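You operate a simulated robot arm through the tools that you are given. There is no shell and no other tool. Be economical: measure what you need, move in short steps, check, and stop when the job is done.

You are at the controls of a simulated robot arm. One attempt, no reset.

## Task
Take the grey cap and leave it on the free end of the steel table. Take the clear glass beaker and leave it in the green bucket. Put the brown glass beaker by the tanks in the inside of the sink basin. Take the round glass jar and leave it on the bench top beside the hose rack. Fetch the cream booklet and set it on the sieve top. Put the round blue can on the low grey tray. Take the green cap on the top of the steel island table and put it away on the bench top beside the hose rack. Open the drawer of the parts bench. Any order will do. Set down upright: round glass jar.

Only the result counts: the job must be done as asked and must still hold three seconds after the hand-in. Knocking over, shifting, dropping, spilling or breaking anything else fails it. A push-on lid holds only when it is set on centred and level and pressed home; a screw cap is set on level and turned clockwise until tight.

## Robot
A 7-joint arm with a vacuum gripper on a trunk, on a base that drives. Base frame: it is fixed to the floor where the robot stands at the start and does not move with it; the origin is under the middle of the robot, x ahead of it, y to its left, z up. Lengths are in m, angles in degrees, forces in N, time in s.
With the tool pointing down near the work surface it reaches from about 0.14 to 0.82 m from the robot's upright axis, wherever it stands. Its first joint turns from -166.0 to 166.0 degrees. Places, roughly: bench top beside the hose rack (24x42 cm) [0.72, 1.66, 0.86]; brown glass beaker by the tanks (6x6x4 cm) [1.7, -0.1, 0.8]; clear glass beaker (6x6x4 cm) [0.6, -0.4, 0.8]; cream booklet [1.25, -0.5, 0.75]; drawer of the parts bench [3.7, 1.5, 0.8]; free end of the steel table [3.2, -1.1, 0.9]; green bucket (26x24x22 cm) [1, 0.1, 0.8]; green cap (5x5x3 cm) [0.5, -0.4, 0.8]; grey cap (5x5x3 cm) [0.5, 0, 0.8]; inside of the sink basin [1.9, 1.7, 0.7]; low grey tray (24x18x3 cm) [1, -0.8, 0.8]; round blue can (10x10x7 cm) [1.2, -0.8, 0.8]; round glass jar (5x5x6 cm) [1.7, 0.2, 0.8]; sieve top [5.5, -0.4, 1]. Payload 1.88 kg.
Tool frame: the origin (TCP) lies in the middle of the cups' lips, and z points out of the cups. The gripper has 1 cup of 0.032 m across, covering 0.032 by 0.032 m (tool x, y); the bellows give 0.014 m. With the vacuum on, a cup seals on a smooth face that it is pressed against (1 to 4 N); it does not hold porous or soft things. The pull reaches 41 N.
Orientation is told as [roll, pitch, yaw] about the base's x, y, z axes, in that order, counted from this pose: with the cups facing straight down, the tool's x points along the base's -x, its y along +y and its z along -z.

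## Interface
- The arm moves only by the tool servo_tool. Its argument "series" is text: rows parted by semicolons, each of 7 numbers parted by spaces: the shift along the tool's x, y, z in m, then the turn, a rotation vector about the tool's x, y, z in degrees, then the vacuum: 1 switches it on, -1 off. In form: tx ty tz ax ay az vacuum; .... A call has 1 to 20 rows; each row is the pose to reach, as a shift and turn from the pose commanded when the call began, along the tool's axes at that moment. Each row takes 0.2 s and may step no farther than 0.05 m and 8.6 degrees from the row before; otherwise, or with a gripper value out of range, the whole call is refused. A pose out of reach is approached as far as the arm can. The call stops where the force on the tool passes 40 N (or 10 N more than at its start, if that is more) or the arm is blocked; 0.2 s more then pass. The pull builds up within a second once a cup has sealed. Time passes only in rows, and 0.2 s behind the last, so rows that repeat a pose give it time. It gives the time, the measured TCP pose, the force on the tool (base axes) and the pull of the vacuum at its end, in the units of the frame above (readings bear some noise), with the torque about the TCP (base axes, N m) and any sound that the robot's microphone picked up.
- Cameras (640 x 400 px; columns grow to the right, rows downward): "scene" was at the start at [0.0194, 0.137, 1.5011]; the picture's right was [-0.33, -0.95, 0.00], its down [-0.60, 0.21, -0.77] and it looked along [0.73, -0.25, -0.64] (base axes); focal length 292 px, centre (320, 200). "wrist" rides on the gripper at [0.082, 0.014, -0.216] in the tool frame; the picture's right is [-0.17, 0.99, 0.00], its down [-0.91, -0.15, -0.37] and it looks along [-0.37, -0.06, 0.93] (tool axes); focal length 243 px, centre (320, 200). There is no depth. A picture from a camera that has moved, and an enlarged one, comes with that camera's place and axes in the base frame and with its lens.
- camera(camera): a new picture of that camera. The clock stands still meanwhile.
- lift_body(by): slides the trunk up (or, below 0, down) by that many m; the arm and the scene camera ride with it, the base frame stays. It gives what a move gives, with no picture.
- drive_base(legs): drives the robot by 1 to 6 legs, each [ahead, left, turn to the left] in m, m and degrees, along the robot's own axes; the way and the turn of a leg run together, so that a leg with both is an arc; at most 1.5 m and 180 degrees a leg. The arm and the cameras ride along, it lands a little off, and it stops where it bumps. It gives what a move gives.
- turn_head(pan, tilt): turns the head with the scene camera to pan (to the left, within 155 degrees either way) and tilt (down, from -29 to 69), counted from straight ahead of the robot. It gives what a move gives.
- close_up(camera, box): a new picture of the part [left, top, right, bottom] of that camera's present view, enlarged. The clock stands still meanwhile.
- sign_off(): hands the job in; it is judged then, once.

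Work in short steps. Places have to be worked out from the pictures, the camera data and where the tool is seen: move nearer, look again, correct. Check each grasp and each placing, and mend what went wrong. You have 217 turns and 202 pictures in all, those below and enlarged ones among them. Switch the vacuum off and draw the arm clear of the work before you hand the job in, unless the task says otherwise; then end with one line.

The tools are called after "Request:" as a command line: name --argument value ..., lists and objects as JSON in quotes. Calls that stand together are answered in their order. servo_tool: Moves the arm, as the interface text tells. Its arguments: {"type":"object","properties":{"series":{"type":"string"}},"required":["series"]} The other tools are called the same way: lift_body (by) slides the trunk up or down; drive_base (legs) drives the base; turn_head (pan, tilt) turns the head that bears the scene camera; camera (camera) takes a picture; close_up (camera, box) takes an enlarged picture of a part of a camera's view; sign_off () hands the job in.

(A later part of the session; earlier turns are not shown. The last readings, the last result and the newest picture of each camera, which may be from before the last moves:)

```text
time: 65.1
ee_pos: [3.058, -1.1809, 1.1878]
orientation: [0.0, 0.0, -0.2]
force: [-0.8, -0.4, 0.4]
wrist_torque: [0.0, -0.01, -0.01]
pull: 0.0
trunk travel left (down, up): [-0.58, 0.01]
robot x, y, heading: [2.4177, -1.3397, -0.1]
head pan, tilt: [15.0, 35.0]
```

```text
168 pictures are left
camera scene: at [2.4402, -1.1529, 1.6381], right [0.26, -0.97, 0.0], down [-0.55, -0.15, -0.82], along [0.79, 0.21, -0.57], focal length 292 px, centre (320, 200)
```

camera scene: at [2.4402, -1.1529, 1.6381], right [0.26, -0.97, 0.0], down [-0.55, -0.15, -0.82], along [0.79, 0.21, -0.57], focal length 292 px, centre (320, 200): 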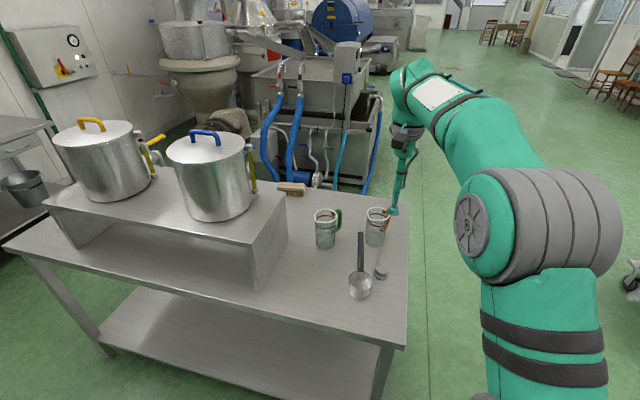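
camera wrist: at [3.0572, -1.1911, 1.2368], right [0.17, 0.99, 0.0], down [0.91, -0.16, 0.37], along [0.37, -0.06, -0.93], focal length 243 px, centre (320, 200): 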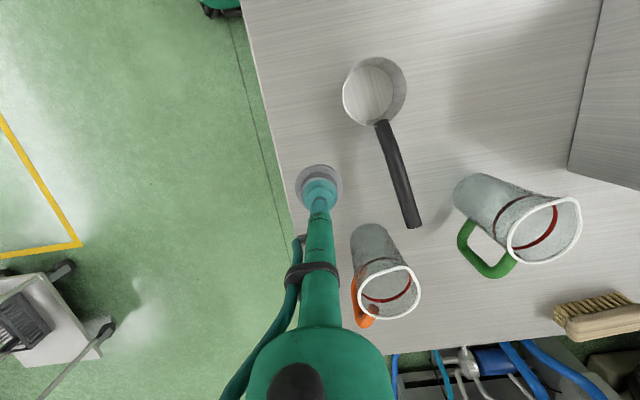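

The grey cap stands well on the free end. Next the cream booklet: I back along the right aisle to x≈1.25 and look at the island from there.

Request:
drive_base --legs '[[-1.15, 0, 0]]'

Request:
turn_head --pan 80 --tilt 45

Request:
camera --camera "scene"

```text
time: 71.0
ee_pos: [1.9162, -1.1789, 1.1871]
orientation: [0.0, -0.1, -0.1]
force: [0.1, -0.1, 0.3]
wrist_torque: [-0.01, 0.01, 0.0]
pull: 0.0
trunk travel left (down, up): [-0.58, 0.01]
robot x, y, heading: [1.2716, -1.3387, 0.0]
head pan, tilt: [15.0, 35.0]
```

```text
time: 72.3
ee_pos: [1.9148, -1.1787, 1.1862]
orientation: [0.0, 0.0, -0.2]
force: [1.1, 0.6, 0.0]
wrist_torque: [0.01, 0.01, 0.0]
pull: 0.0
trunk travel left (down, up): [-0.58, 0.01]
robot x, y, heading: [1.2691, -1.3416, -0.0]
head pan, tilt: [80.0, 45.0]
```

```text
167 pictures are left
camera scene: at [1.2256, -1.0936, 1.6233], right [0.98, -0.18, 0.0], down [-0.12, -0.7, -0.71], along [0.12, 0.7, -0.71], focal length 292 px, centre (320, 200)
```

scene: 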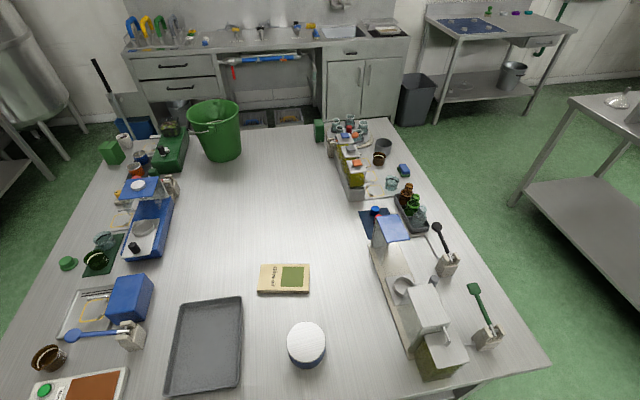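

From here the can (≈1.24,−0.81), tray (≈0.97,−0.76) and booklet (≈1.20,−0.59) are all in reach. I swing the tool over the blue can.

Request:
servo_tool --series "0.042 0.023 0 0 0 0 -1;0.084 0.046 0 0 0 0 -1;0.127 0.069 0 0 0 0 -1;0.169 0.092 0 0 0 0 -1;0.211 0.115 0 0 0 0 -1;0.253 0.138 0 0 0 0 -1;0.296 0.161 0 0 0 0 -1;0.338 0.184 0 0 0 0 -1;0.38 0.207 0 0 0 0 -1;0.422 0.23 0 0 0 0 -1;0.465 0.253 0 0 0 0 -1;0.507 0.276 0 0 0 0 -1;0.549 0.299 0 0 0 0 -1;0.591 0.322 0 0 0 0 -1;0.634 0.345 0 0 0 0 -1;0.676 0.368 0.0 0 0 0 -1;0.676 0.368 0.04 0 0 0 -1;0.676 0.368 0.08 0 0 0 -1;0.676 0.368 0.12 0 0 0 -1;0.676 0.368 0.14 0 0 0 -1"

Request:
camera --camera "wrist"

Request:
camera --camera "scene"

```text
time: 76.5
ee_pos: [1.2412, -0.8089, 1.0455]
orientation: [0.0, 0.1, 0.0]
force: [-0.2, 0.8, -0.2]
wrist_torque: [0.01, 0.02, 0.02]
pull: 0.2
trunk travel left (down, up): [-0.58, 0.01]
robot x, y, heading: [1.2736, -1.3368, -0.2]
head pan, tilt: [80.0, 45.0]
```

```text
166 pictures are left
camera wrist: at [1.1575, -0.7953, 1.2608], right [0.17, 0.99, 0.0], down [0.91, -0.15, 0.37], along [0.37, -0.06, -0.93], focal length 243 px, centre (320, 200)
```

wrist: 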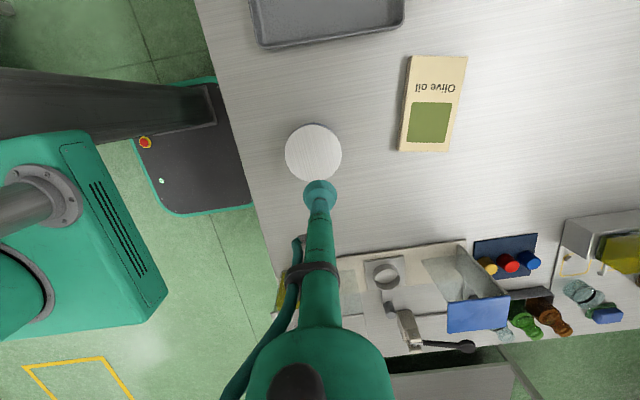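

```text
165 pictures are left
camera scene: at [1.2254, -1.0933, 1.6233], right [0.98, -0.18, 0.0], down [-0.12, -0.7, -0.71], along [0.12, 0.7, -0.71], focal length 292 px, centre (320, 200)
```

scene: 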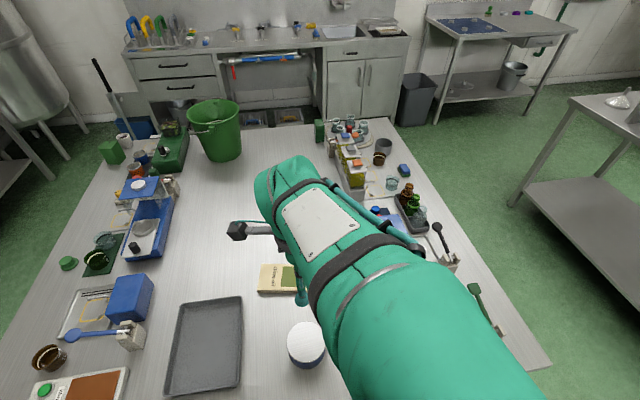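

Can top at about (1.237, −0.816), z≈0.84. I adjust and descend toward it with vacuum on.

Request:
servo_tool --series "0.004 -0.008 0.04 0 0 0 1;0.004 -0.008 0.08 0 0 0 1;0.004 -0.008 0.12 0 0 0 1;0.004 -0.008 0.155 0 0 0 1;0.004 -0.008 0.175 0 0 0 1;0.004 -0.008 0.185 0 0 0 1;0.004 -0.008 0.19 0 0 0 1;0.004 -0.008 0.19 0 0 0 1"

Request:
close_up --camera "wrist" --box '[240, 120, 400, 220]'

```text
time: 78.3
ee_pos: [1.2356, -0.8176, 0.8565]
orientation: [0.0, -0.1, -0.1]
force: [-0.4, -0.5, -0.4]
wrist_torque: [-0.02, -0.01, -0.01]
pull: 0.1
trunk travel left (down, up): [-0.58, 0.01]
robot x, y, heading: [1.2702, -1.3363, -0.2]
head pan, tilt: [80.0, 45.0]
```

```text
4.00 times, centred on (320, 170) of wrist
camera zoom: at [1.1538, -0.8036, 1.0716], right [0.17, 0.99, 0.0], down [0.91, -0.15, 0.37], along [0.37, -0.06, -0.93], focal length 970 px, centre (320, 320)
```

zoom: 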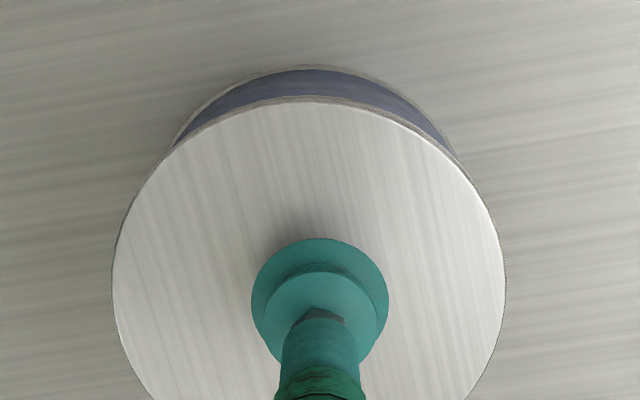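

Well centred. I lower further in 3 mm steps.

Request:
servo_tool --series "0 -0.002 0.004 0 0 0 1;0 -0.002 0.008 0 0 0 1;0 -0.002 0.011 0 0 0 1;0 -0.002 0.014 0 0 0 1;0 -0.002 0.014 0 0 0 1;0 -0.002 0.014 0 0 0 1"

```text
time: 79.7
ee_pos: [1.2363, -0.8209, 0.8431]
orientation: [0.1, 0.0, -0.1]
force: [0.7, -4.6, 13.3]
wrist_torque: [-0.03, -0.02, -0.13]
pull: 41.7
trunk travel left (down, up): [-0.58, 0.01]
robot x, y, heading: [1.2748, -1.3359, -0.2]
head pan, tilt: [80.0, 45.0]
```

Sealed on the can. I lift slowly, then move over the tray centre (≈0.972, −0.757).

Request:
servo_tool --series "0 0 -0.004 0 0 0 1;0 0 -0.01 0 0 0 1;0 0 -0.02 0 0 0 1;0 0 -0.035 0 0 0 1;0 0 -0.055 0 0 0 1;0 0 -0.08 0 0 0 1;0 0 -0.1 0 0 0 1;0 0 -0.1 0 0 0 1"

Request:
servo_tool --series "0.03 0.007 0 0 0 0 1;0.06 0.014 0 0 0 0 1;0.09 0.021 0 0 0 0 1;0.12 0.028 0 0 0 0 1;0.15 0.035 0 0 0 0 1;0.18 0.042 0 0 0 0 1;0.21 0.049 0 0 0 0 1;0.24 0.056 0 0 0 0 1;0.264 0.062 0 0 0 0 1;0.264 0.062 0 0 0 0 1"

Request:
camera --camera "wrist"

Request:
camera --camera "scene"

```text
time: 81.5
ee_pos: [1.2368, -0.8192, 0.9434]
orientation: [0.0, 0.1, -0.1]
force: [0.0, -0.5, -4.0]
wrist_torque: [0.02, 0.01, -0.01]
pull: 40.8
trunk travel left (down, up): [-0.58, 0.01]
robot x, y, heading: [1.2751, -1.339, -0.0]
head pan, tilt: [80.0, 45.0]
```

```text
time: 82.7
ee_pos: [1.1801, -0.7425, 0.9753]
orientation: [2.8, 1.3, -9.2]
force: [-0.3, 1.2, -4.2]
wrist_torque: [-0.01, 0.0, 0.01]
pull: 41.0
trunk travel left (down, up): [-0.58, 0.01]
robot x, y, heading: [1.2709, -1.3359, -0.1]
head pan, tilt: [80.0, 45.0]
stopped in row 6: the arm was blocked; the commanded pose is now the measured one
```

```text
163 pictures are left
camera wrist: at [1.1033, -0.7275, 1.1931], right [0.32, 0.95, 0.04], down [0.88, -0.32, 0.35], along [0.34, -0.07, -0.94], focal length 243 px, centre (320, 200)
```

wrist: 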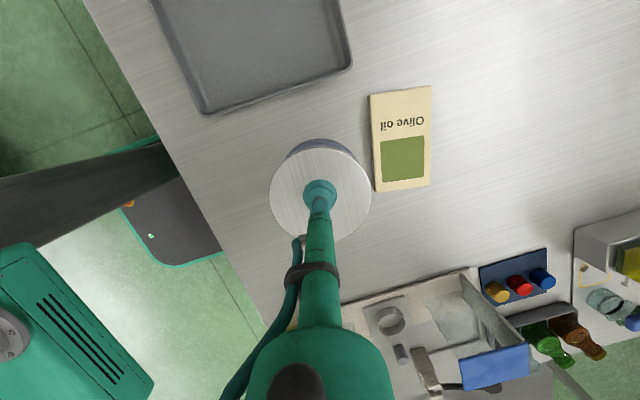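

```text
162 pictures are left
camera scene: at [1.2256, -1.0937, 1.6233], right [0.98, -0.18, 0.0], down [-0.12, -0.7, -0.71], along [0.12, 0.7, -0.71], focal length 292 px, centre (320, 200)
```

scene: 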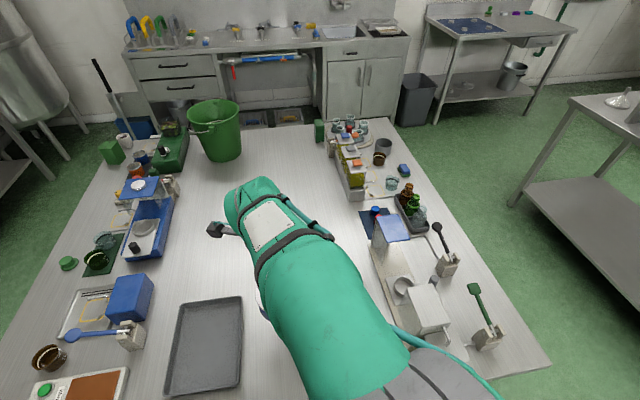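

The arm hit a wrist joint limit because I kept the yaw fixed; the can is still held. I level the tool and turn its yaw to the left to follow the arm.

Request:
servo_tool --series "0 0 -0.01 1.4 -0.7 -4 1;0 0 -0.02 2.6 -1.7 -8 1;0 0 -0.02 2.6 -1.7 -8 1"

Request:
servo_tool --series "0 0 0 0 0 -8 1;0 0 0 0 0 -16 1;0 0 0 0 0 -24 1;0 0 0 0 0 -32 1;0 0 0 0 0 -40 1;0 0 0 0 0 -48 1;0 0 0 0 0 -56 1;0 0 0 0 0 -56 1"

```text
time: 83.5
ee_pos: [1.1795, -0.7439, 0.9954]
orientation: [0.4, -0.7, -1.3]
force: [-0.5, -0.1, -4.1]
wrist_torque: [0.01, 0.01, -0.03]
pull: 40.2
trunk travel left (down, up): [-0.58, 0.01]
robot x, y, heading: [1.271, -1.337, -0.1]
head pan, tilt: [80.0, 45.0]
```

```text
time: 85.3
ee_pos: [1.1795, -0.7435, 0.9967]
orientation: [-0.2, -0.6, 54.8]
force: [0.3, -0.5, -4.0]
wrist_torque: [0.01, 0.03, -0.01]
pull: 40.4
trunk travel left (down, up): [-0.58, 0.01]
robot x, y, heading: [1.2727, -1.3378, -0.1]
head pan, tilt: [80.0, 45.0]
```

Yaw is now 54.8° and the arm is free. I move over the tray centre.

Request:
servo_tool --series "0.022 0.027 0 -0.3 0.1 0 1;0.044 0.054 0 -0.6 0.2 0 1;0.065 0.081 0 -0.6 0.2 0 1;0.087 0.108 0 -0.6 0.2 0 1;0.109 0.135 0 -0.6 0.2 0 1;0.1306 0.1618 0 -0.6 0.2 0 1;0.1306 0.1618 0 -0.6 0.2 0 1"

Request:
camera --camera "wrist"

Request:
camera --camera "scene"

```text
time: 86.2
ee_pos: [1.1684, -0.7086, 1.0201]
orientation: [2.4, -1.5, 45.1]
force: [0.4, -1.1, -3.6]
wrist_torque: [-0.01, 0.03, 0.02]
pull: 40.8
trunk travel left (down, up): [-0.58, 0.01]
robot x, y, heading: [1.2729, -1.3384, -0.1]
head pan, tilt: [80.0, 45.0]
stopped in row 4: the arm was blocked; the commanded pose is now the measured one
```

```text
161 pictures are left
camera wrist: at [1.1019, -0.7673, 1.2339], right [-0.58, 0.81, 0.04], down [0.76, 0.52, 0.39], along [0.3, 0.26, -0.92], focal length 243 px, centre (320, 200)
```

wrist: 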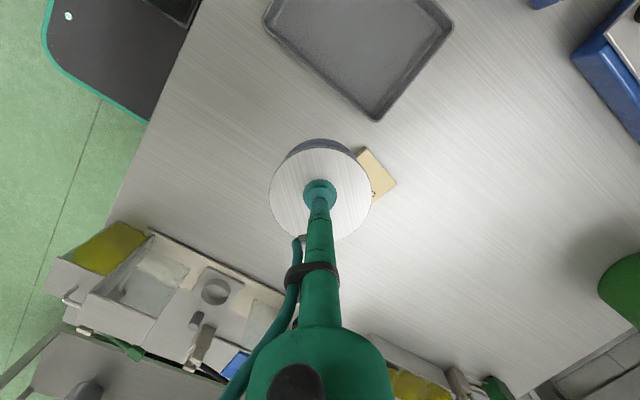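

```text
160 pictures are left
camera scene: at [1.2257, -1.0937, 1.6233], right [0.98, -0.18, 0.0], down [-0.12, -0.7, -0.71], along [0.12, 0.7, -0.71], focal length 292 px, centre (320, 200)
```

scene: 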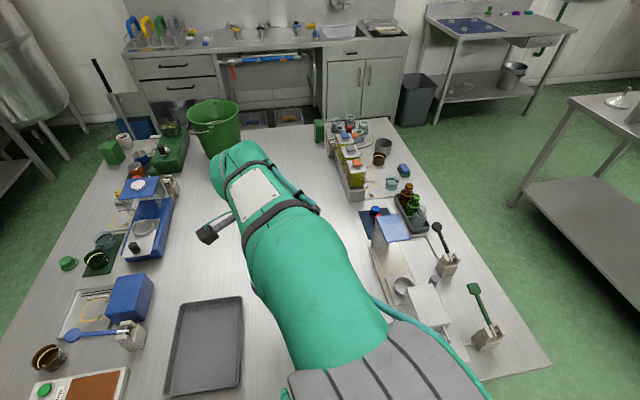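

Blocked again by an arm joint limit at that azimuth, so I'll let the base do the turning: first level and lift, bring the can back in front of the robot with yaw 0.

Request:
servo_tool --series "0 0 -0.03 0.3 1.4 0 1;0 0 -0.06 0.6 2.8 0 1;0 0 -0.1 0.6 2.8 0 1;0 0 -0.14 0.6 2.8 0 1;0 0 -0.14 0.6 2.8 0 1"

Request:
servo_tool --series "-0.004 -0.045 0 0 0 3 1;-0.008 -0.09 0 0 0 6 1;-0.012 -0.135 0 0 0 9 1;-0.016 -0.18 0 0 0 12 1;-0.02 -0.225 0 0 0 15 1;-0.024 -0.27 0 0 0 18 1;-0.028 -0.315 0 0 0 21 1;-0.032 -0.36 0 0 0 24 1;-0.036 -0.405 0 0 0 27 1;-0.04 -0.45 0 0 0 30 1;-0.045 -0.495 0 0 0 33 1;-0.049 -0.54 0 0 0 36 1;-0.053 -0.585 0 0 0 39 1;-0.057 -0.63 0 0 0 42 1;-0.062 -0.675 0 0 0 45 1;-0.062 -0.675 0 0 0 45 1"

```text
time: 87.4
ee_pos: [1.1679, -0.7158, 1.1612]
orientation: [1.9, 1.2, 45.4]
force: [0.3, 0.0, -4.0]
wrist_torque: [-0.04, 0.01, -0.02]
pull: 40.6
trunk travel left (down, up): [-0.58, 0.01]
robot x, y, heading: [1.2746, -1.3412, 0.1]
head pan, tilt: [80.0, 45.0]
```

```text
time: 90.8
ee_pos: [1.6917, -1.1448, 1.1379]
orientation: [0.4, 2.1, 0.2]
force: [-0.8, -0.2, -3.7]
wrist_torque: [0.02, 0.04, -0.01]
pull: 40.5
trunk travel left (down, up): [-0.58, 0.01]
robot x, y, heading: [1.2727, -1.3393, -0.1]
head pan, tilt: [80.0, 45.0]
```

Now I turn the base to face the island near the tray: step right, turn left 90°, then shift along.

Request:
servo_tool --series "0 0 0 0.4 -2.1 0 1;0 0 0 0.4 -2.1 0 1"

Request:
drive_base --legs '[[0, -0.14, 0], [0, 0, 90], [0.0, 0.27, 0]]'

Request:
turn_head --pan 10 --tilt 50

Request:
camera --camera "scene"

```text
time: 91.4
ee_pos: [1.6913, -1.145, 1.1384]
orientation: [0.0, 0.1, 0.4]
force: [-0.6, -0.2, -4.2]
wrist_torque: [0.01, 0.01, 0.01]
pull: 40.4
trunk travel left (down, up): [-0.58, 0.01]
robot x, y, heading: [1.2703, -1.34, -0.1]
head pan, tilt: [80.0, 45.0]
```

```text
time: 98.1
ee_pos: [0.8126, -1.057, 1.1383]
orientation: [0.0, 0.0, 90.0]
force: [0.0, -0.3, -4.5]
wrist_torque: [-0.01, -0.01, -0.01]
pull: 40.5
trunk travel left (down, up): [-0.58, 0.01]
robot x, y, heading: [1.0032, -1.4787, 89.7]
head pan, tilt: [80.0, 45.0]
```

```text
time: 99.5
ee_pos: [0.8116, -1.0566, 1.139]
orientation: [0.1, 0.1, 90.1]
force: [0.0, -0.4, -3.5]
wrist_torque: [-0.05, -0.01, -0.04]
pull: 40.6
trunk travel left (down, up): [-0.58, 0.01]
robot x, y, heading: [0.9999, -1.4772, 89.6]
head pan, tilt: [10.0, 50.0]
```

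```text
159 pictures are left
camera scene: at [0.8248, -1.4595, 1.6163], right [0.99, 0.17, 0.0], down [0.13, -0.76, -0.64], along [-0.11, 0.63, -0.77], focal length 292 px, centre (320, 200)
```

scene: 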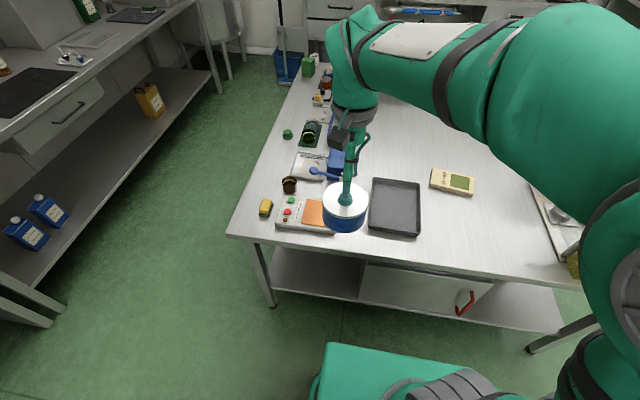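

Good view. Tray centre ≈ (0.978, −0.760). I carry the can over it and lower part-way.

Request:
servo_tool --series "-0.037 -0.021 0 0 0 0 1;-0.074 -0.042 0 0 0 0 1;-0.111 -0.062 0 0 0 0 1;-0.148 -0.083 0 0 0 0 1;-0.185 -0.104 0 0 0 0 1;-0.222 -0.125 0 0 0 0 1;-0.26 -0.145 0 0 0 0 1;-0.297 -0.166 0 0 0 0 1;-0.297 -0.166 0.04 0 0 0 1;-0.297 -0.166 0.08 0 0 0 1;-0.297 -0.166 0.12 0 0 0 1;-0.297 -0.166 0.16 0 0 0 1;-0.297 -0.166 0.2 0 0 0 1;-0.297 -0.166 0.22 0 0 0 1;-0.297 -0.166 0.22 0 0 0 1"

Request:
camera --camera "wrist"

Request:
close_up --camera "scene" --box '[310, 140, 470, 240]'

```text
time: 102.7
ee_pos: [0.9763, -0.7579, 0.9182]
orientation: [0.1, 0.0, 90.1]
force: [0.6, -0.1, -5.1]
wrist_torque: [-0.02, 0.01, -0.03]
pull: 40.7
trunk travel left (down, up): [-0.58, 0.01]
robot x, y, heading: [1.0047, -1.4819, 89.6]
head pan, tilt: [10.0, 50.0]
```

```text
158 pictures are left
camera wrist: at [0.9622, -0.8416, 1.134], right [-0.99, 0.16, 0.0], down [0.15, 0.91, 0.37], along [0.06, 0.37, -0.93], focal length 243 px, centre (320, 200)
```

wrist: 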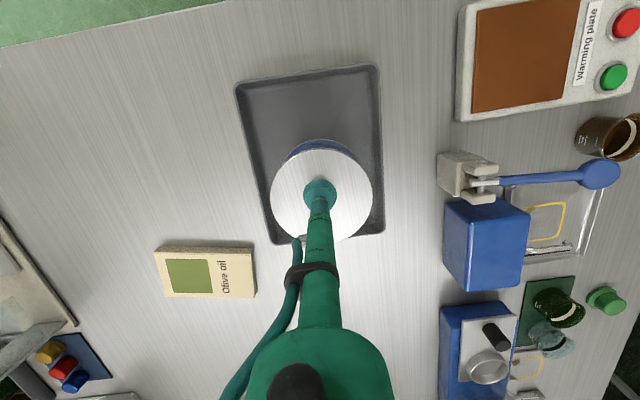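

```text
4.00 times, centred on (390, 190) of scene
camera zoom: at [0.8249, -1.4593, 1.6164], right [0.99, 0.17, 0.0], down [0.13, -0.76, -0.64], along [-0.11, 0.63, -0.77], focal length 1167 px, centre (40, 240)
```

zoom: 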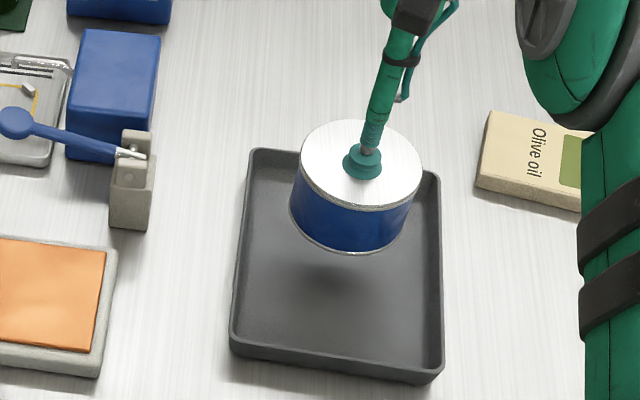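

Landing point is ~1.5 cm off the tray's centre; I correct that and lower.

Request:
servo_tool --series "0.015 -0.012 0.02 0 0 0 1;0.015 -0.012 0.04 0 0 0 1;0.015 -0.012 0.05 0 0 0 1;0.015 -0.012 0.057 0 0 0 1;0.015 -0.012 0.062 0 0 0 1;0.015 -0.012 0.062 0 0 0 1"

```text
time: 104.1
ee_pos: [0.9878, -0.7746, 0.8569]
orientation: [0.1, 0.0, 90.1]
force: [-0.7, 0.2, -3.8]
wrist_torque: [-0.04, 0.04, -0.01]
pull: 40.5
trunk travel left (down, up): [-0.58, 0.01]
robot x, y, heading: [1.0026, -1.4796, 89.6]
head pan, tilt: [10.0, 50.0]
```

Request:
servo_tool --series "0 0 0.003 0 0 0 1;0 0 0.006 0 0 0 1;0 0 0.006 0 0 0 1"

```text
time: 104.9
ee_pos: [0.9889, -0.775, 0.8503]
orientation: [0.0, 0.0, 90.1]
force: [-0.4, 1.1, -4.4]
wrist_torque: [-0.04, 0.02, -0.06]
pull: 40.6
trunk travel left (down, up): [-0.58, 0.01]
robot x, y, heading: [1.0026, -1.4789, 89.7]
head pan, tilt: [10.0, 50.0]
```

Request:
servo_tool --series "0 0 0.003 0 0 0 1;0 0 0.006 0 0 0 1;0 0 0.006 0 0 0 1"

```text
time: 105.7
ee_pos: [0.9889, -0.7739, 0.8488]
orientation: [0.2, -0.3, 90.1]
force: [-0.8, -4.8, 23.7]
wrist_torque: [-0.17, -0.03, -0.15]
pull: 40.5
trunk travel left (down, up): [-0.58, 0.01]
robot x, y, heading: [1.0033, -1.4754, 89.8]
head pan, tilt: [10.0, 50.0]
```

Firm contact on the tray. Release and rise.

Request:
servo_tool --series "0 0 -0.003 0 0 0 -1;0 0 -0.003 0 0 0 -1;0 0 -0.003 0 0 0 -1;0 0 -0.003 0 0 0 -1;0 0 -0.003 0 0 0 -1;0 0 -0.01 0 0 0 -1;0 0 -0.03 0 0 0 -1;0 0 -0.07 0 0 0 -1;0 0 -0.11 0 0 0 -1;0 0 -0.15 0 0 0 -1;0 0 -0.19 0 0 0 -1"

Request:
camera --camera "wrist"

Request:
camera --camera "scene"

```text
time: 108.1
ee_pos: [0.9878, -0.7747, 1.0361]
orientation: [0.0, 0.0, 90.1]
force: [0.0, 0.6, 0.1]
wrist_torque: [-0.02, -0.03, -0.01]
pull: 0.0
trunk travel left (down, up): [-0.58, 0.01]
robot x, y, heading: [1.0034, -1.4781, 89.7]
head pan, tilt: [10.0, 50.0]
```

```text
156 pictures are left
camera wrist: at [0.9741, -0.8568, 1.252], right [-0.99, 0.16, 0.0], down [0.15, 0.91, 0.37], along [0.06, 0.37, -0.93], focal length 243 px, centre (320, 200)
```

wrist: 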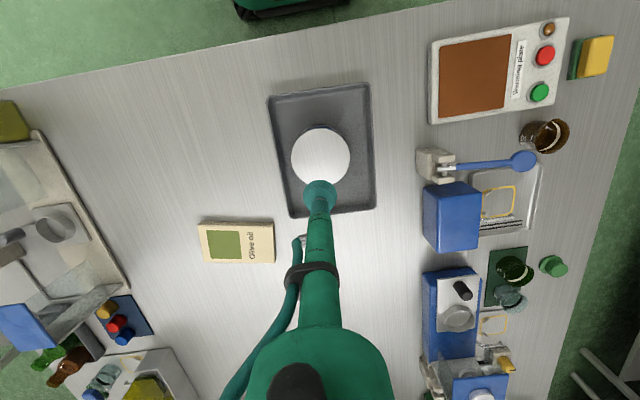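

```text
155 pictures are left
camera scene: at [0.8249, -1.4598, 1.6163], right [0.99, 0.17, 0.0], down [0.13, -0.76, -0.64], along [-0.11, 0.63, -0.77], focal length 292 px, centre (320, 200)
```

scene: 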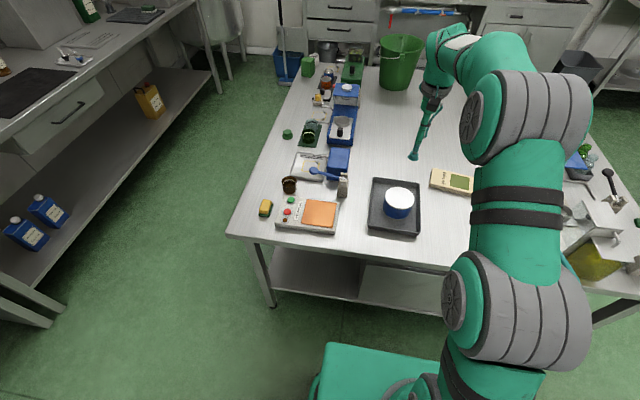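

The can sits in the tray. The booklet's centre is about (1.200, −0.602); I move the base to face it and view from above.

Request:
drive_base --legs '[[0, -0.2, 0], [0.12, 0, 0]]'

Request:
close_up --camera "wrist" --box '[240, 120, 400, 220]'

```text
time: 110.5
ee_pos: [1.1897, -0.6557, 1.0361]
orientation: [0.0, 0.1, 90.0]
force: [0.5, 0.3, -0.7]
wrist_torque: [0.01, 0.03, -0.01]
pull: 0.1
trunk travel left (down, up): [-0.58, 0.01]
robot x, y, heading: [1.2071, -1.3596, 89.8]
head pan, tilt: [10.0, 50.0]
```

```text
4.00 times, centred on (320, 170) of wrist
camera zoom: at [1.1754, -0.7372, 1.251], right [-0.99, 0.16, 0.0], down [0.15, 0.92, 0.37], along [0.06, 0.37, -0.93], focal length 970 px, centre (320, 320)
```

zoom: 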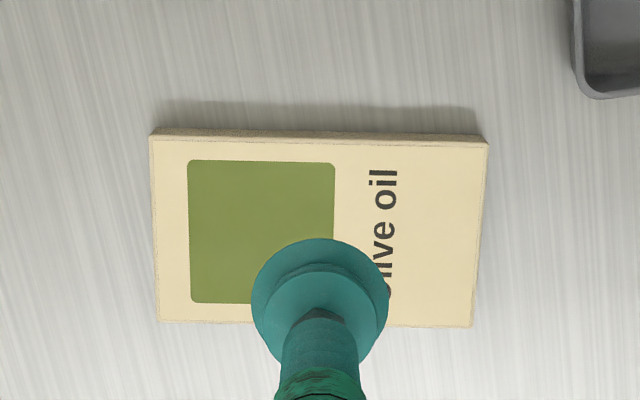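

Booklet centre refined to (1.200, −0.601). I move over it and descend to near contact.

Request:
servo_tool --series "-0.03 -0.005 0.03 0 0 0 1;-0.055 -0.01 0.07 0 0 0 1;-0.055 -0.01 0.115 0 0 0 1;-0.055 -0.01 0.16 0 0 0 1;-0.055 -0.01 0.2 0 0 0 1;-0.055 -0.01 0.22 0 0 0 1;-0.055 -0.01 0.23 0 0 0 1;-0.055 -0.01 0.236 0 0 0 1;-0.055 -0.01 0.236 0 0 0 1"

Request:
close_up --camera "wrist" --box '[240, 120, 400, 220]'

```text
time: 112.5
ee_pos: [1.1982, -0.6011, 0.8003]
orientation: [0.0, -0.1, 90.1]
force: [1.1, -1.2, 4.2]
wrist_torque: [0.04, -0.04, -0.01]
pull: 40.4
trunk travel left (down, up): [-0.58, 0.01]
robot x, y, heading: [1.2043, -1.3591, 89.7]
head pan, tilt: [10.0, 50.0]
```

```text
4.00 times, centred on (320, 170) of wrist
camera zoom: at [1.1843, -0.6827, 1.0151], right [-0.99, 0.16, 0.0], down [0.15, 0.91, 0.37], along [0.06, 0.37, -0.93], focal length 970 px, centre (320, 320)
```

zoom: 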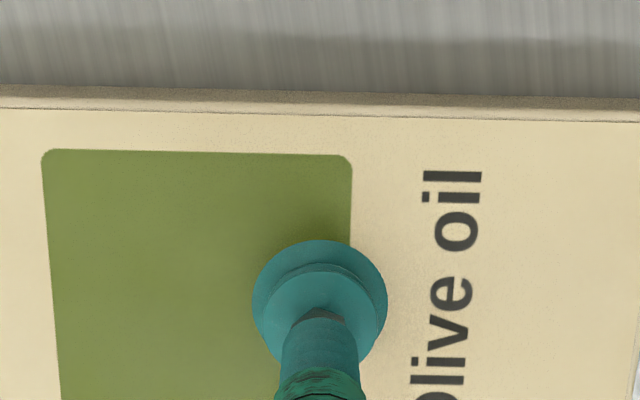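

Sealed already. I lift the booklet gently and bring it back over the aisle.

Request:
servo_tool --series "0 0 -0.003 0 0 0 1;0 0 -0.008 0 0 0 1;0 0 -0.016 0 0 0 1;0 0 -0.03 0 0 0 1;0 0 -0.05 0 0 0 1;0 0 -0.08 0 0 0 1;0 0 -0.11 0 0 0 1;0 0 -0.15 0 0 0 1;0 0 -0.19 0 0 0 1;0 0 -0.23 0 0 0 1;0 0 -0.27 0 0 0 1;0.04 0 -0.29 0 0 0 1;0.08 0 -0.3 0 0 0 1;0.12 0 -0.3 0 0 0 1;0.16 0 -0.3 0 0 0 1;0.2 0 -0.3 0 0 0 1;0.24 0 -0.3 0 0 0 1;0.28 0 -0.3 0 0 0 1;0.28 0 -0.3 0 0 0 1"

Request:
camera --camera "scene"

```text
time: 116.5
ee_pos: [1.1988, -0.8811, 1.1004]
orientation: [0.1, 0.0, 90.1]
force: [-0.2, -1.2, -1.3]
wrist_torque: [0.02, 0.04, 0.03]
pull: 40.7
trunk travel left (down, up): [-0.58, 0.01]
robot x, y, heading: [1.2002, -1.3598, 89.5]
head pan, tilt: [10.0, 50.0]
```

```text
152 pictures are left
camera scene: at [1.0264, -1.341, 1.6164], right [0.99, 0.17, 0.0], down [0.13, -0.76, -0.64], along [-0.11, 0.63, -0.77], focal length 292 px, centre (320, 200)
```

scene: 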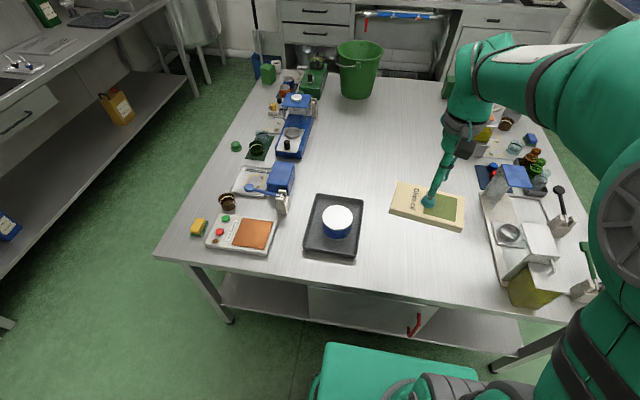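

The booklet hangs level. I back off, turn right to face +x, and drive toward the sieve along y≈−1.68.

Request:
drive_base --legs '[[-0.3, 0, 0], [0, 0, -89.5], [1.5, 0, 0], [1.4, 0, 0]]'

Request:
turn_head --pan 25 --tilt 15

Request:
camera --camera "scene"

```text
time: 120.9
ee_pos: [1.5897, -1.3657, 1.1004]
orientation: [0.1, 0.2, 37.1]
force: [-0.8, -0.1, -2.1]
wrist_torque: [0.01, -0.03, -0.04]
pull: 40.9
trunk travel left (down, up): [-0.58, 0.01]
robot x, y, heading: [1.2088, -1.6608, 36.9]
head pan, tilt: [10.0, 50.0]
stopped in leg 2: the robot was blocked; the commanded pose is now the measured one
```

```text
time: 121.9
ee_pos: [1.5908, -1.3662, 1.1003]
orientation: [0.0, 0.0, 37.1]
force: [0.3, -0.4, -2.1]
wrist_torque: [-0.03, 0.03, 0.0]
pull: 41.2
trunk travel left (down, up): [-0.58, 0.01]
robot x, y, heading: [1.211, -1.6554, 36.4]
head pan, tilt: [25.0, 15.0]
```

```text
151 pictures are left
camera scene: at [1.1088, -1.4792, 1.67], right [0.88, -0.48, 0.0], down [-0.12, -0.23, -0.97], along [0.46, 0.85, -0.26], focal length 292 px, centre (320, 200)
```

scene: 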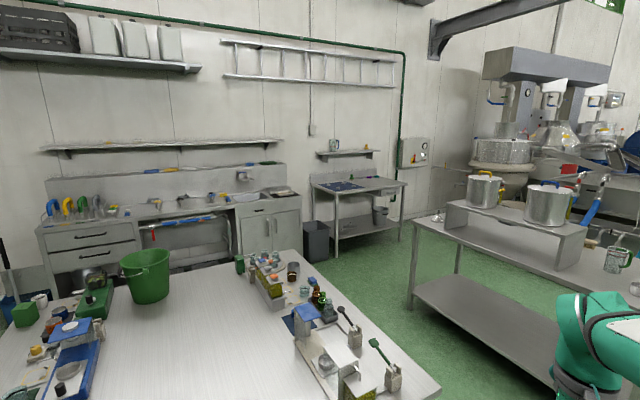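

The rear corner touched the side table. I move 10 cm away from it (towards +y) and finish the turn.

Request:
drive_base --legs '[[0.08, 0.107, 0], [0, 0, -36.5]]'

Request:
turn_head --pan -95 --tilt 40

Request:
camera --camera "scene"

Request:
turn_head --pan 0 --tilt 20

Request:
camera --camera "scene"

```text
time: 125.0
ee_pos: [1.6909, -1.5138, 1.0995]
orientation: [0.2, 0.1, 0.7]
force: [-0.4, -0.1, -1.5]
wrist_torque: [-0.01, 0.0, 0.01]
pull: 40.5
trunk travel left (down, up): [-0.58, 0.01]
robot x, y, heading: [1.2113, -1.5263, 0.1]
head pan, tilt: [25.0, 15.0]
```

```text
time: 127.0
ee_pos: [1.6892, -1.5141, 1.0998]
orientation: [0.1, -0.1, 0.7]
force: [-0.4, -0.7, -2.2]
wrist_torque: [-0.02, 0.0, 0.02]
pull: 40.7
trunk travel left (down, up): [-0.58, 0.01]
robot x, y, heading: [1.2123, -1.5228, 0.3]
head pan, tilt: [-95.0, 40.0]
```

```text
150 pictures are left
camera scene: at [1.1431, -1.4445, 1.6305], right [-1.0, 0.08, 0.0], down [0.05, 0.64, -0.77], along [-0.06, -0.76, -0.64], focal length 292 px, centre (320, 200)
```

scene: 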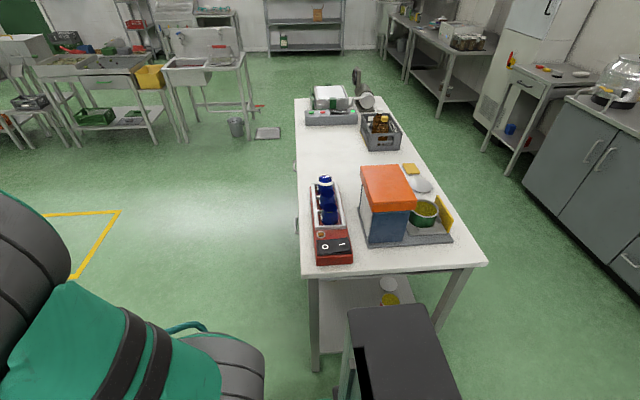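

```text
time: 128.7
ee_pos: [1.6893, -1.5151, 1.1009]
orientation: [0.1, 0.1, 0.7]
force: [0.3, 0.1, -2.3]
wrist_torque: [0.0, 0.01, 0.04]
pull: 40.5
trunk travel left (down, up): [-0.58, 0.01]
robot x, y, heading: [1.2107, -1.5239, 0.4]
head pan, tilt: [0.0, 20.0]
```

```text
149 pictures are left
camera scene: at [1.2432, -1.3595, 1.6619], right [0.0, -1.0, 0.0], down [-0.34, 0.0, -0.94], along [0.94, 0.0, -0.34], focal length 292 px, centre (320, 200)
```

scene: 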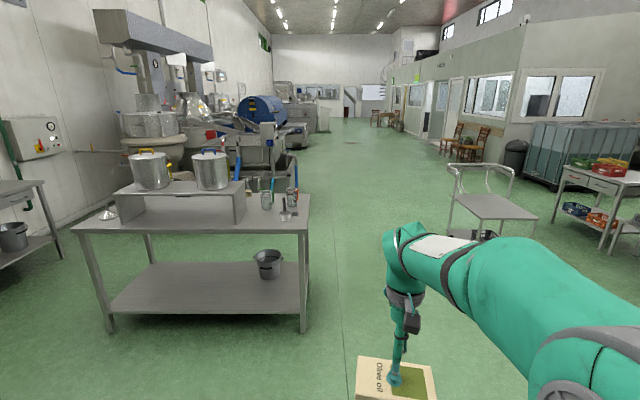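

Nothing was disturbed on the side table. I drive on ahead, slightly right to clear the steel table.

Request:
drive_base --legs '[[1.0, -0.18, 0], [1.3, 0, 0], [0.9, 0, 0]]'

Request:
turn_head --pan 35 --tilt 25

Request:
camera --camera "scene"

```text
time: 144.5
ee_pos: [4.9086, -1.6993, 1.0998]
orientation: [0.1, 0.2, 0.3]
force: [-0.6, -0.1, -0.6]
wrist_torque: [0.04, -0.02, 0.0]
pull: 40.7
trunk travel left (down, up): [-0.58, 0.01]
robot x, y, heading: [4.4292, -1.7033, -0.1]
head pan, tilt: [0.0, 20.0]
```

```text
time: 145.5
ee_pos: [4.9078, -1.6997, 1.1003]
orientation: [0.1, 0.0, 0.3]
force: [0.0, -0.6, -1.7]
wrist_torque: [0.01, 0.01, 0.02]
pull: 40.3
trunk travel left (down, up): [-0.58, 0.01]
robot x, y, heading: [4.4327, -1.7088, -0.2]
head pan, tilt: [35.0, 25.0]
```

```text
148 pictures are left
camera scene: at [4.4456, -1.4894, 1.6539], right [0.57, -0.82, 0.0], down [-0.35, -0.24, -0.91], along [0.74, 0.52, -0.42], focal length 292 px, centre (320, 200)
```

scene: 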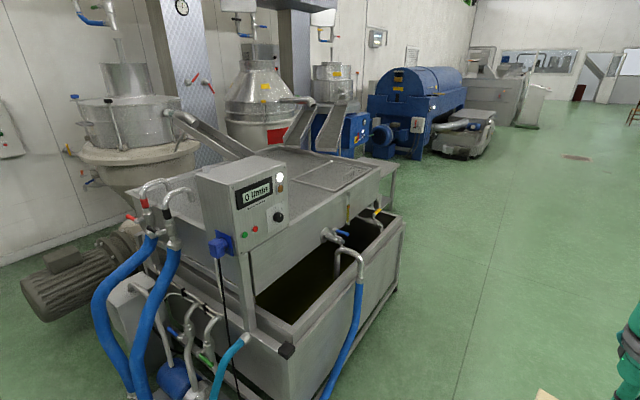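

The machine with the perforated top seems to be the sieve. Closer look.

Request:
close_up --camera "scene" --box '[180, 100, 420, 250]'

```text
2.67 times, centred on (300, 175) of scene
camera zoom: at [4.4456, -1.4894, 1.6539], right [0.57, -0.82, 0.0], down [-0.35, -0.24, -0.91], along [0.74, 0.52, -0.42], focal length 778 px, centre (373, 267)
```

zoom: 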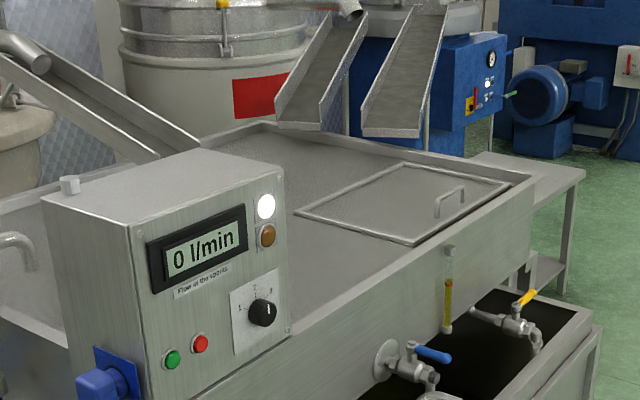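

I drive alongside the machine for a better view from its side.

Request:
drive_base --legs '[[1.0, 0, 0]]'

Request:
turn_head --pan 90 --tilt 35

Request:
camera --camera "scene"

```text
time: 150.7
ee_pos: [5.908, -1.7077, 1.101]
orientation: [0.1, 0.0, 0.0]
force: [-1.0, -0.1, -1.7]
wrist_torque: [0.01, -0.01, 0.0]
pull: 40.5
trunk travel left (down, up): [-0.58, 0.01]
robot x, y, heading: [5.4315, -1.715, -0.3]
head pan, tilt: [35.0, 25.0]
```

```text
time: 151.9
ee_pos: [5.9071, -1.7077, 1.1003]
orientation: [0.2, 0.1, -0.1]
force: [0.1, -0.6, -1.7]
wrist_torque: [0.01, -0.01, 0.0]
pull: 40.4
trunk travel left (down, up): [-0.58, 0.01]
robot x, y, heading: [5.4279, -1.7097, -0.2]
head pan, tilt: [90.0, 35.0]
```

```text
146 pictures are left
camera scene: at [5.3701, -1.4588, 1.6381], right [1.0, -0.01, 0.0], down [0.0, -0.57, -0.82], along [0.01, 0.82, -0.57], focal length 292 px, centre (320, 200)
```

scene: 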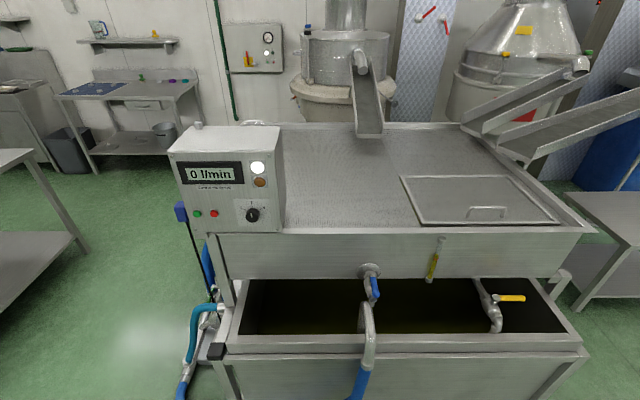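

The perforated sieve surface is centred near (5.5, −0.45), front rim around y −0.73. I raise the tool, turn to face it and approach to y≈−1.33.

Request:
servo_tool --series "0 0 -0.03 0 0 0 1;0 0 -0.06 0 0 0 1;0 0 -0.09 0 0 0 1;0 0 -0.09 0 0 0 1"

Request:
drive_base --legs '[[0, 0, 90], [0.38, 0, 0]]'

Request:
turn_head --pan 0 --tilt 50

Request:
camera --camera "scene"

Request:
camera --camera "wrist"

```text
time: 152.9
ee_pos: [5.9071, -1.7076, 1.1903]
orientation: [0.1, 0.2, 0.0]
force: [0.7, 0.7, -1.5]
wrist_torque: [0.04, 0.01, 0.04]
pull: 40.7
trunk travel left (down, up): [-0.58, 0.01]
robot x, y, heading: [5.4314, -1.7128, -0.3]
head pan, tilt: [90.0, 35.0]
```

```text
time: 159.1
ee_pos: [5.4314, -0.8544, 1.1903]
orientation: [0.0, 0.1, 89.7]
force: [-0.2, 0.3, -2.3]
wrist_torque: [0.03, -0.02, -0.02]
pull: 40.5
trunk travel left (down, up): [-0.58, 0.01]
robot x, y, heading: [5.4299, -1.3317, 89.2]
head pan, tilt: [90.0, 35.0]
```

```text
time: 160.8
ee_pos: [5.4291, -0.8549, 1.1917]
orientation: [0.1, 0.2, 89.8]
force: [-0.5, -0.1, -1.3]
wrist_torque: [-0.03, 0.02, -0.02]
pull: 41.5
trunk travel left (down, up): [-0.58, 0.01]
robot x, y, heading: [5.4322, -1.3318, 89.4]
head pan, tilt: [0.0, 50.0]
```

```text
145 pictures are left
camera scene: at [5.2684, -1.3131, 1.6164], right [1.0, -0.01, 0.0], down [-0.01, -0.77, -0.64], along [0.01, 0.64, -0.77], focal length 292 px, centre (320, 200)
```

scene: 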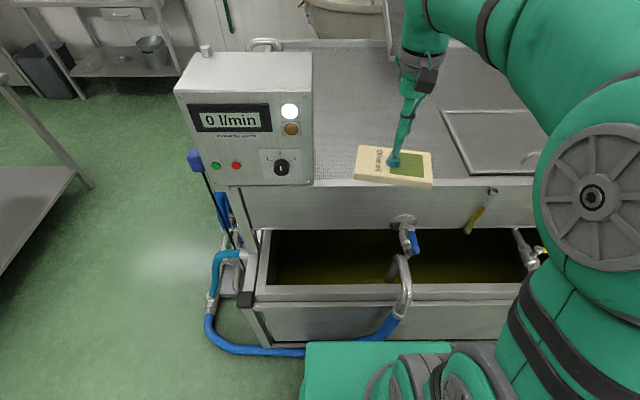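

```text
144 pictures are left
camera wrist: at [5.4162, -0.9368, 1.4059], right [-0.99, 0.17, 0.0], down [0.16, 0.91, 0.37], along [0.06, 0.37, -0.93], focal length 243 px, centre (320, 200)
```

wrist: 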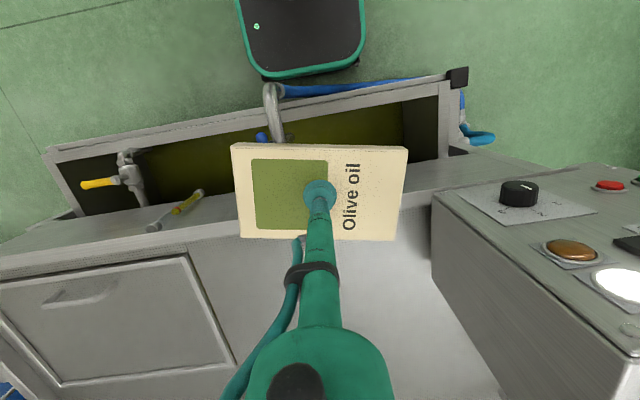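

Clear approach. I extend over the perforated surface at (5.48, −0.545) and lower part-way.

Request:
servo_tool --series "-0.039 -0.006 0 0 0 0 1;-0.078 -0.012 0 0 0 0 1;-0.117 -0.018 0 0 0 0 1;-0.156 -0.025 0 0 0 0 1;-0.195 -0.031 0 0 0 0 1;-0.234 -0.038 0 0 0 0 1;-0.273 -0.044 0 0 0 0 1;-0.31 -0.05 0 0 0 0 1;-0.31 -0.05 0.04 0 0 0 1;-0.31 -0.05 0.08 0 0 0 1;-0.31 -0.05 0.11 0 0 0 1;-0.31 -0.05 0.11 0 0 0 1"

Request:
camera --camera "scene"

Request:
camera --camera "wrist"

```text
time: 163.4
ee_pos: [5.4809, -0.5438, 1.0795]
orientation: [0.1, 0.1, 89.7]
force: [0.7, 0.4, -1.7]
wrist_torque: [-0.02, 0.0, -0.02]
pull: 40.5
out of reach, approached as far as the arm can: row 8, 9
trunk travel left (down, up): [-0.58, 0.01]
robot x, y, heading: [5.4345, -1.336, 89.3]
head pan, tilt: [0.0, 50.0]
```

```text
143 pictures are left
camera scene: at [5.2684, -1.313, 1.6163], right [1.0, -0.01, 0.0], down [-0.01, -0.77, -0.64], along [0.01, 0.64, -0.77], focal length 292 px, centre (320, 200)
```

scene: 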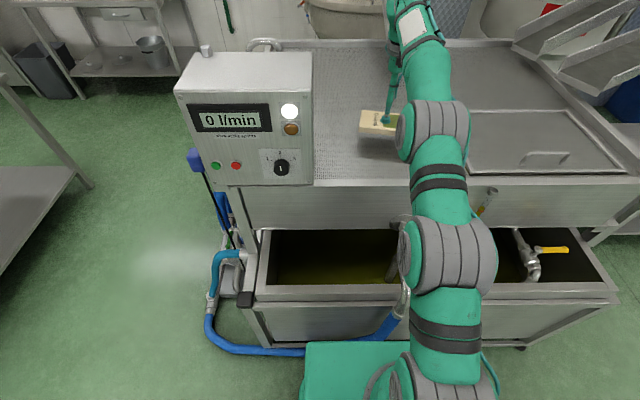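

```text
142 pictures are left
camera wrist: at [5.4676, -0.6266, 1.2945], right [-0.99, 0.17, 0.0], down [0.16, 0.91, 0.37], along [0.06, 0.37, -0.93], focal length 243 px, centre (320, 200)
```

wrist: 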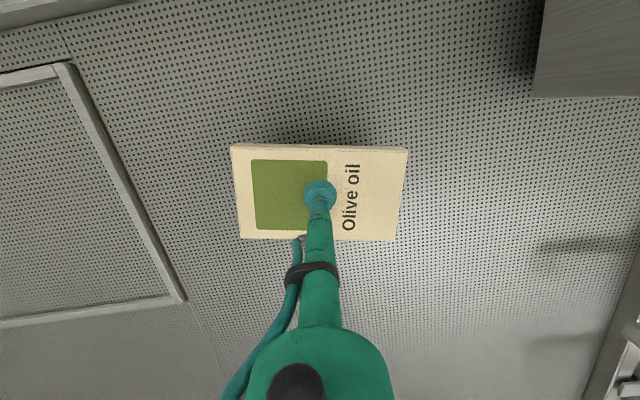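

Over the clear perforated surface. I lower in steps until contact.

Request:
servo_tool --series "0 0 0.015 0 0 0 1;0 0 0.03 0 0 0 1;0 0 0.04 0 0 0 1;0 0 0.045 0 0 0 1;0 0 0.045 0 0 0 1"

Request:
close_up --camera "scene" --box '[310, 70, 470, 170]'

```text
time: 164.6
ee_pos: [5.4809, -0.5454, 1.035]
orientation: [0.1, 0.1, 89.8]
force: [-0.5, 0.8, -0.8]
wrist_torque: [0.0, -0.01, -0.03]
pull: 40.6
trunk travel left (down, up): [-0.58, 0.01]
robot x, y, heading: [5.4352, -1.3312, 89.5]
head pan, tilt: [0.0, 50.0]
```

```text
4.00 times, centred on (390, 120) of scene
camera zoom: at [5.2685, -1.313, 1.6164], right [1.0, -0.01, 0.0], down [-0.01, -0.77, -0.64], along [0.01, 0.64, -0.77], focal length 1167 px, centre (40, 520)
```

zoom: 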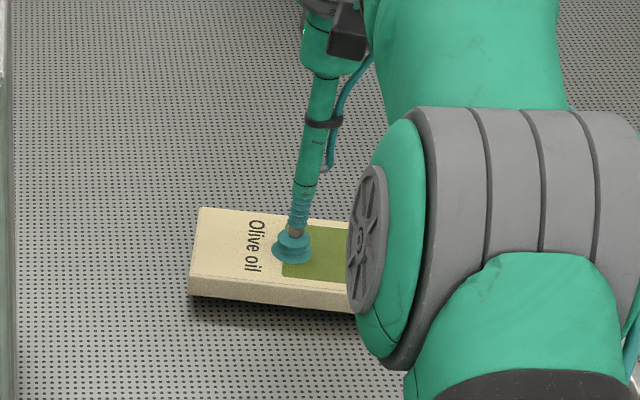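

Request:
servo_tool --series "0 0 0.004 0 0 0 1;0 0 0.008 0 0 0 1;0 0 0.012 0 0 0 1;0 0 0.012 0 0 0 1"

```text
time: 165.6
ee_pos: [5.4803, -0.5457, 1.0249]
orientation: [0.1, -0.2, 89.8]
force: [-0.7, 1.0, 7.1]
wrist_torque: [-0.02, -0.03, -0.04]
pull: 41.0
trunk travel left (down, up): [-0.58, 0.01]
robot x, y, heading: [5.4306, -1.335, 89.5]
head pan, tilt: [0.0, 50.0]
```

Contact. I release and rise, then view.

Request:
servo_tool --series "0 0 0 0 0 0 -1;0 0 0 0 0 0 -1;0 0 0 0 0 0 -1;0 0 0 0 0 0 -1;0 0 0 0 0 0 -1;0 0 -0.01 0 0 0 -1;0 0 -0.03 0 0 0 -1;0 0 -0.06 0 0 0 -1;0 0 -0.1 0 0 0 -1;0 0 -0.14 0 0 0 -1;0.04 0 -0.16 0 0 0 -1;0.08 0 -0.17 0 0 0 -1;0.12 0 -0.17 0 0 0 -1;0.16 0 -0.17 0 0 0 -1;0.2 0 -0.17 0 0 0 -1;0.24 0 -0.17 0 0 0 -1;0.28 0 -0.17 0 0 0 -1"

Request:
camera --camera "scene"

```text
time: 169.4
ee_pos: [5.4795, -0.8194, 1.114]
orientation: [1.0, 9.9, 89.9]
force: [0.3, 1.2, 0.1]
wrist_torque: [-0.21, 0.03, -0.01]
pull: 0.1
out of reach, approached as far as the arm can: row 10, 12
trunk travel left (down, up): [-0.58, 0.01]
robot x, y, heading: [5.4331, -1.3324, 89.3]
head pan, tilt: [0.0, 50.0]
stopped in row 17: the arm was blocked; the commanded pose is now the measured one
```

```text
140 pictures are left
camera scene: at [5.2687, -1.3109, 1.6163], right [1.0, -0.01, 0.0], down [-0.01, -0.77, -0.64], along [0.01, 0.64, -0.77], focal length 292 px, centre (320, 200)
```

scene: 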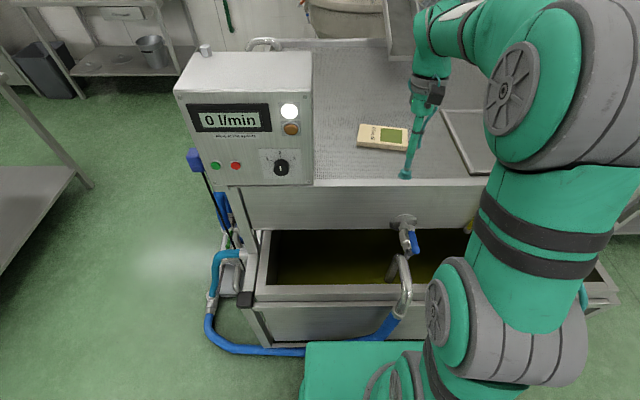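

The booklet lies flat on the sieve top. The arm got near a joint limit, so I back the base off and re-level the tool.

Request:
drive_base --legs '[[-0.35, 0, 0]]'

Request:
servo_tool --series "-0.02 0 -0.02 5 0.5 0 -1;-0.04 0 -0.04 9.9 1 0 -1;-0.04 0 -0.06 9.9 1 0 -1;-0.04 0 -0.08 9.9 1 0 -1;-0.04 0 -0.08 9.9 1 0 -1"

```text
time: 171.7
ee_pos: [5.4762, -1.1707, 1.1167]
orientation: [1.0, 9.6, 89.9]
force: [0.0, 0.8, 0.1]
wrist_torque: [-0.02, -0.05, -0.01]
pull: 0.1
trunk travel left (down, up): [-0.58, 0.01]
robot x, y, heading: [5.4344, -1.6827, 89.5]
head pan, tilt: [0.0, 50.0]
```

```text
time: 172.8
ee_pos: [5.4766, -1.1188, 1.1883]
orientation: [-8.9, 10.8, 89.9]
force: [-0.8, -0.6, 0.6]
wrist_torque: [-0.01, 0.0, 0.02]
pull: 0.0
trunk travel left (down, up): [-0.58, 0.01]
robot x, y, heading: [5.4275, -1.6833, 89.4]
head pan, tilt: [0.0, 50.0]
```

The angles turn in the yawed frame; I correct pitch about tool y and roll about tool x.

Request:
servo_tool --series "0 0 0 -4.5 -5.4 0 -1;0 0 0 -8.9 -10.8 0 -1;0 0 0 -8.9 -10.8 0 -1"

```text
time: 173.7
ee_pos: [5.4773, -1.1186, 1.1885]
orientation: [0.2, -0.2, 90.7]
force: [-0.2, 0.2, -0.8]
wrist_torque: [0.02, 0.02, -0.02]
pull: 0.0
trunk travel left (down, up): [-0.58, 0.01]
robot x, y, heading: [5.4321, -1.6852, 89.4]
head pan, tilt: [0.0, 50.0]
```

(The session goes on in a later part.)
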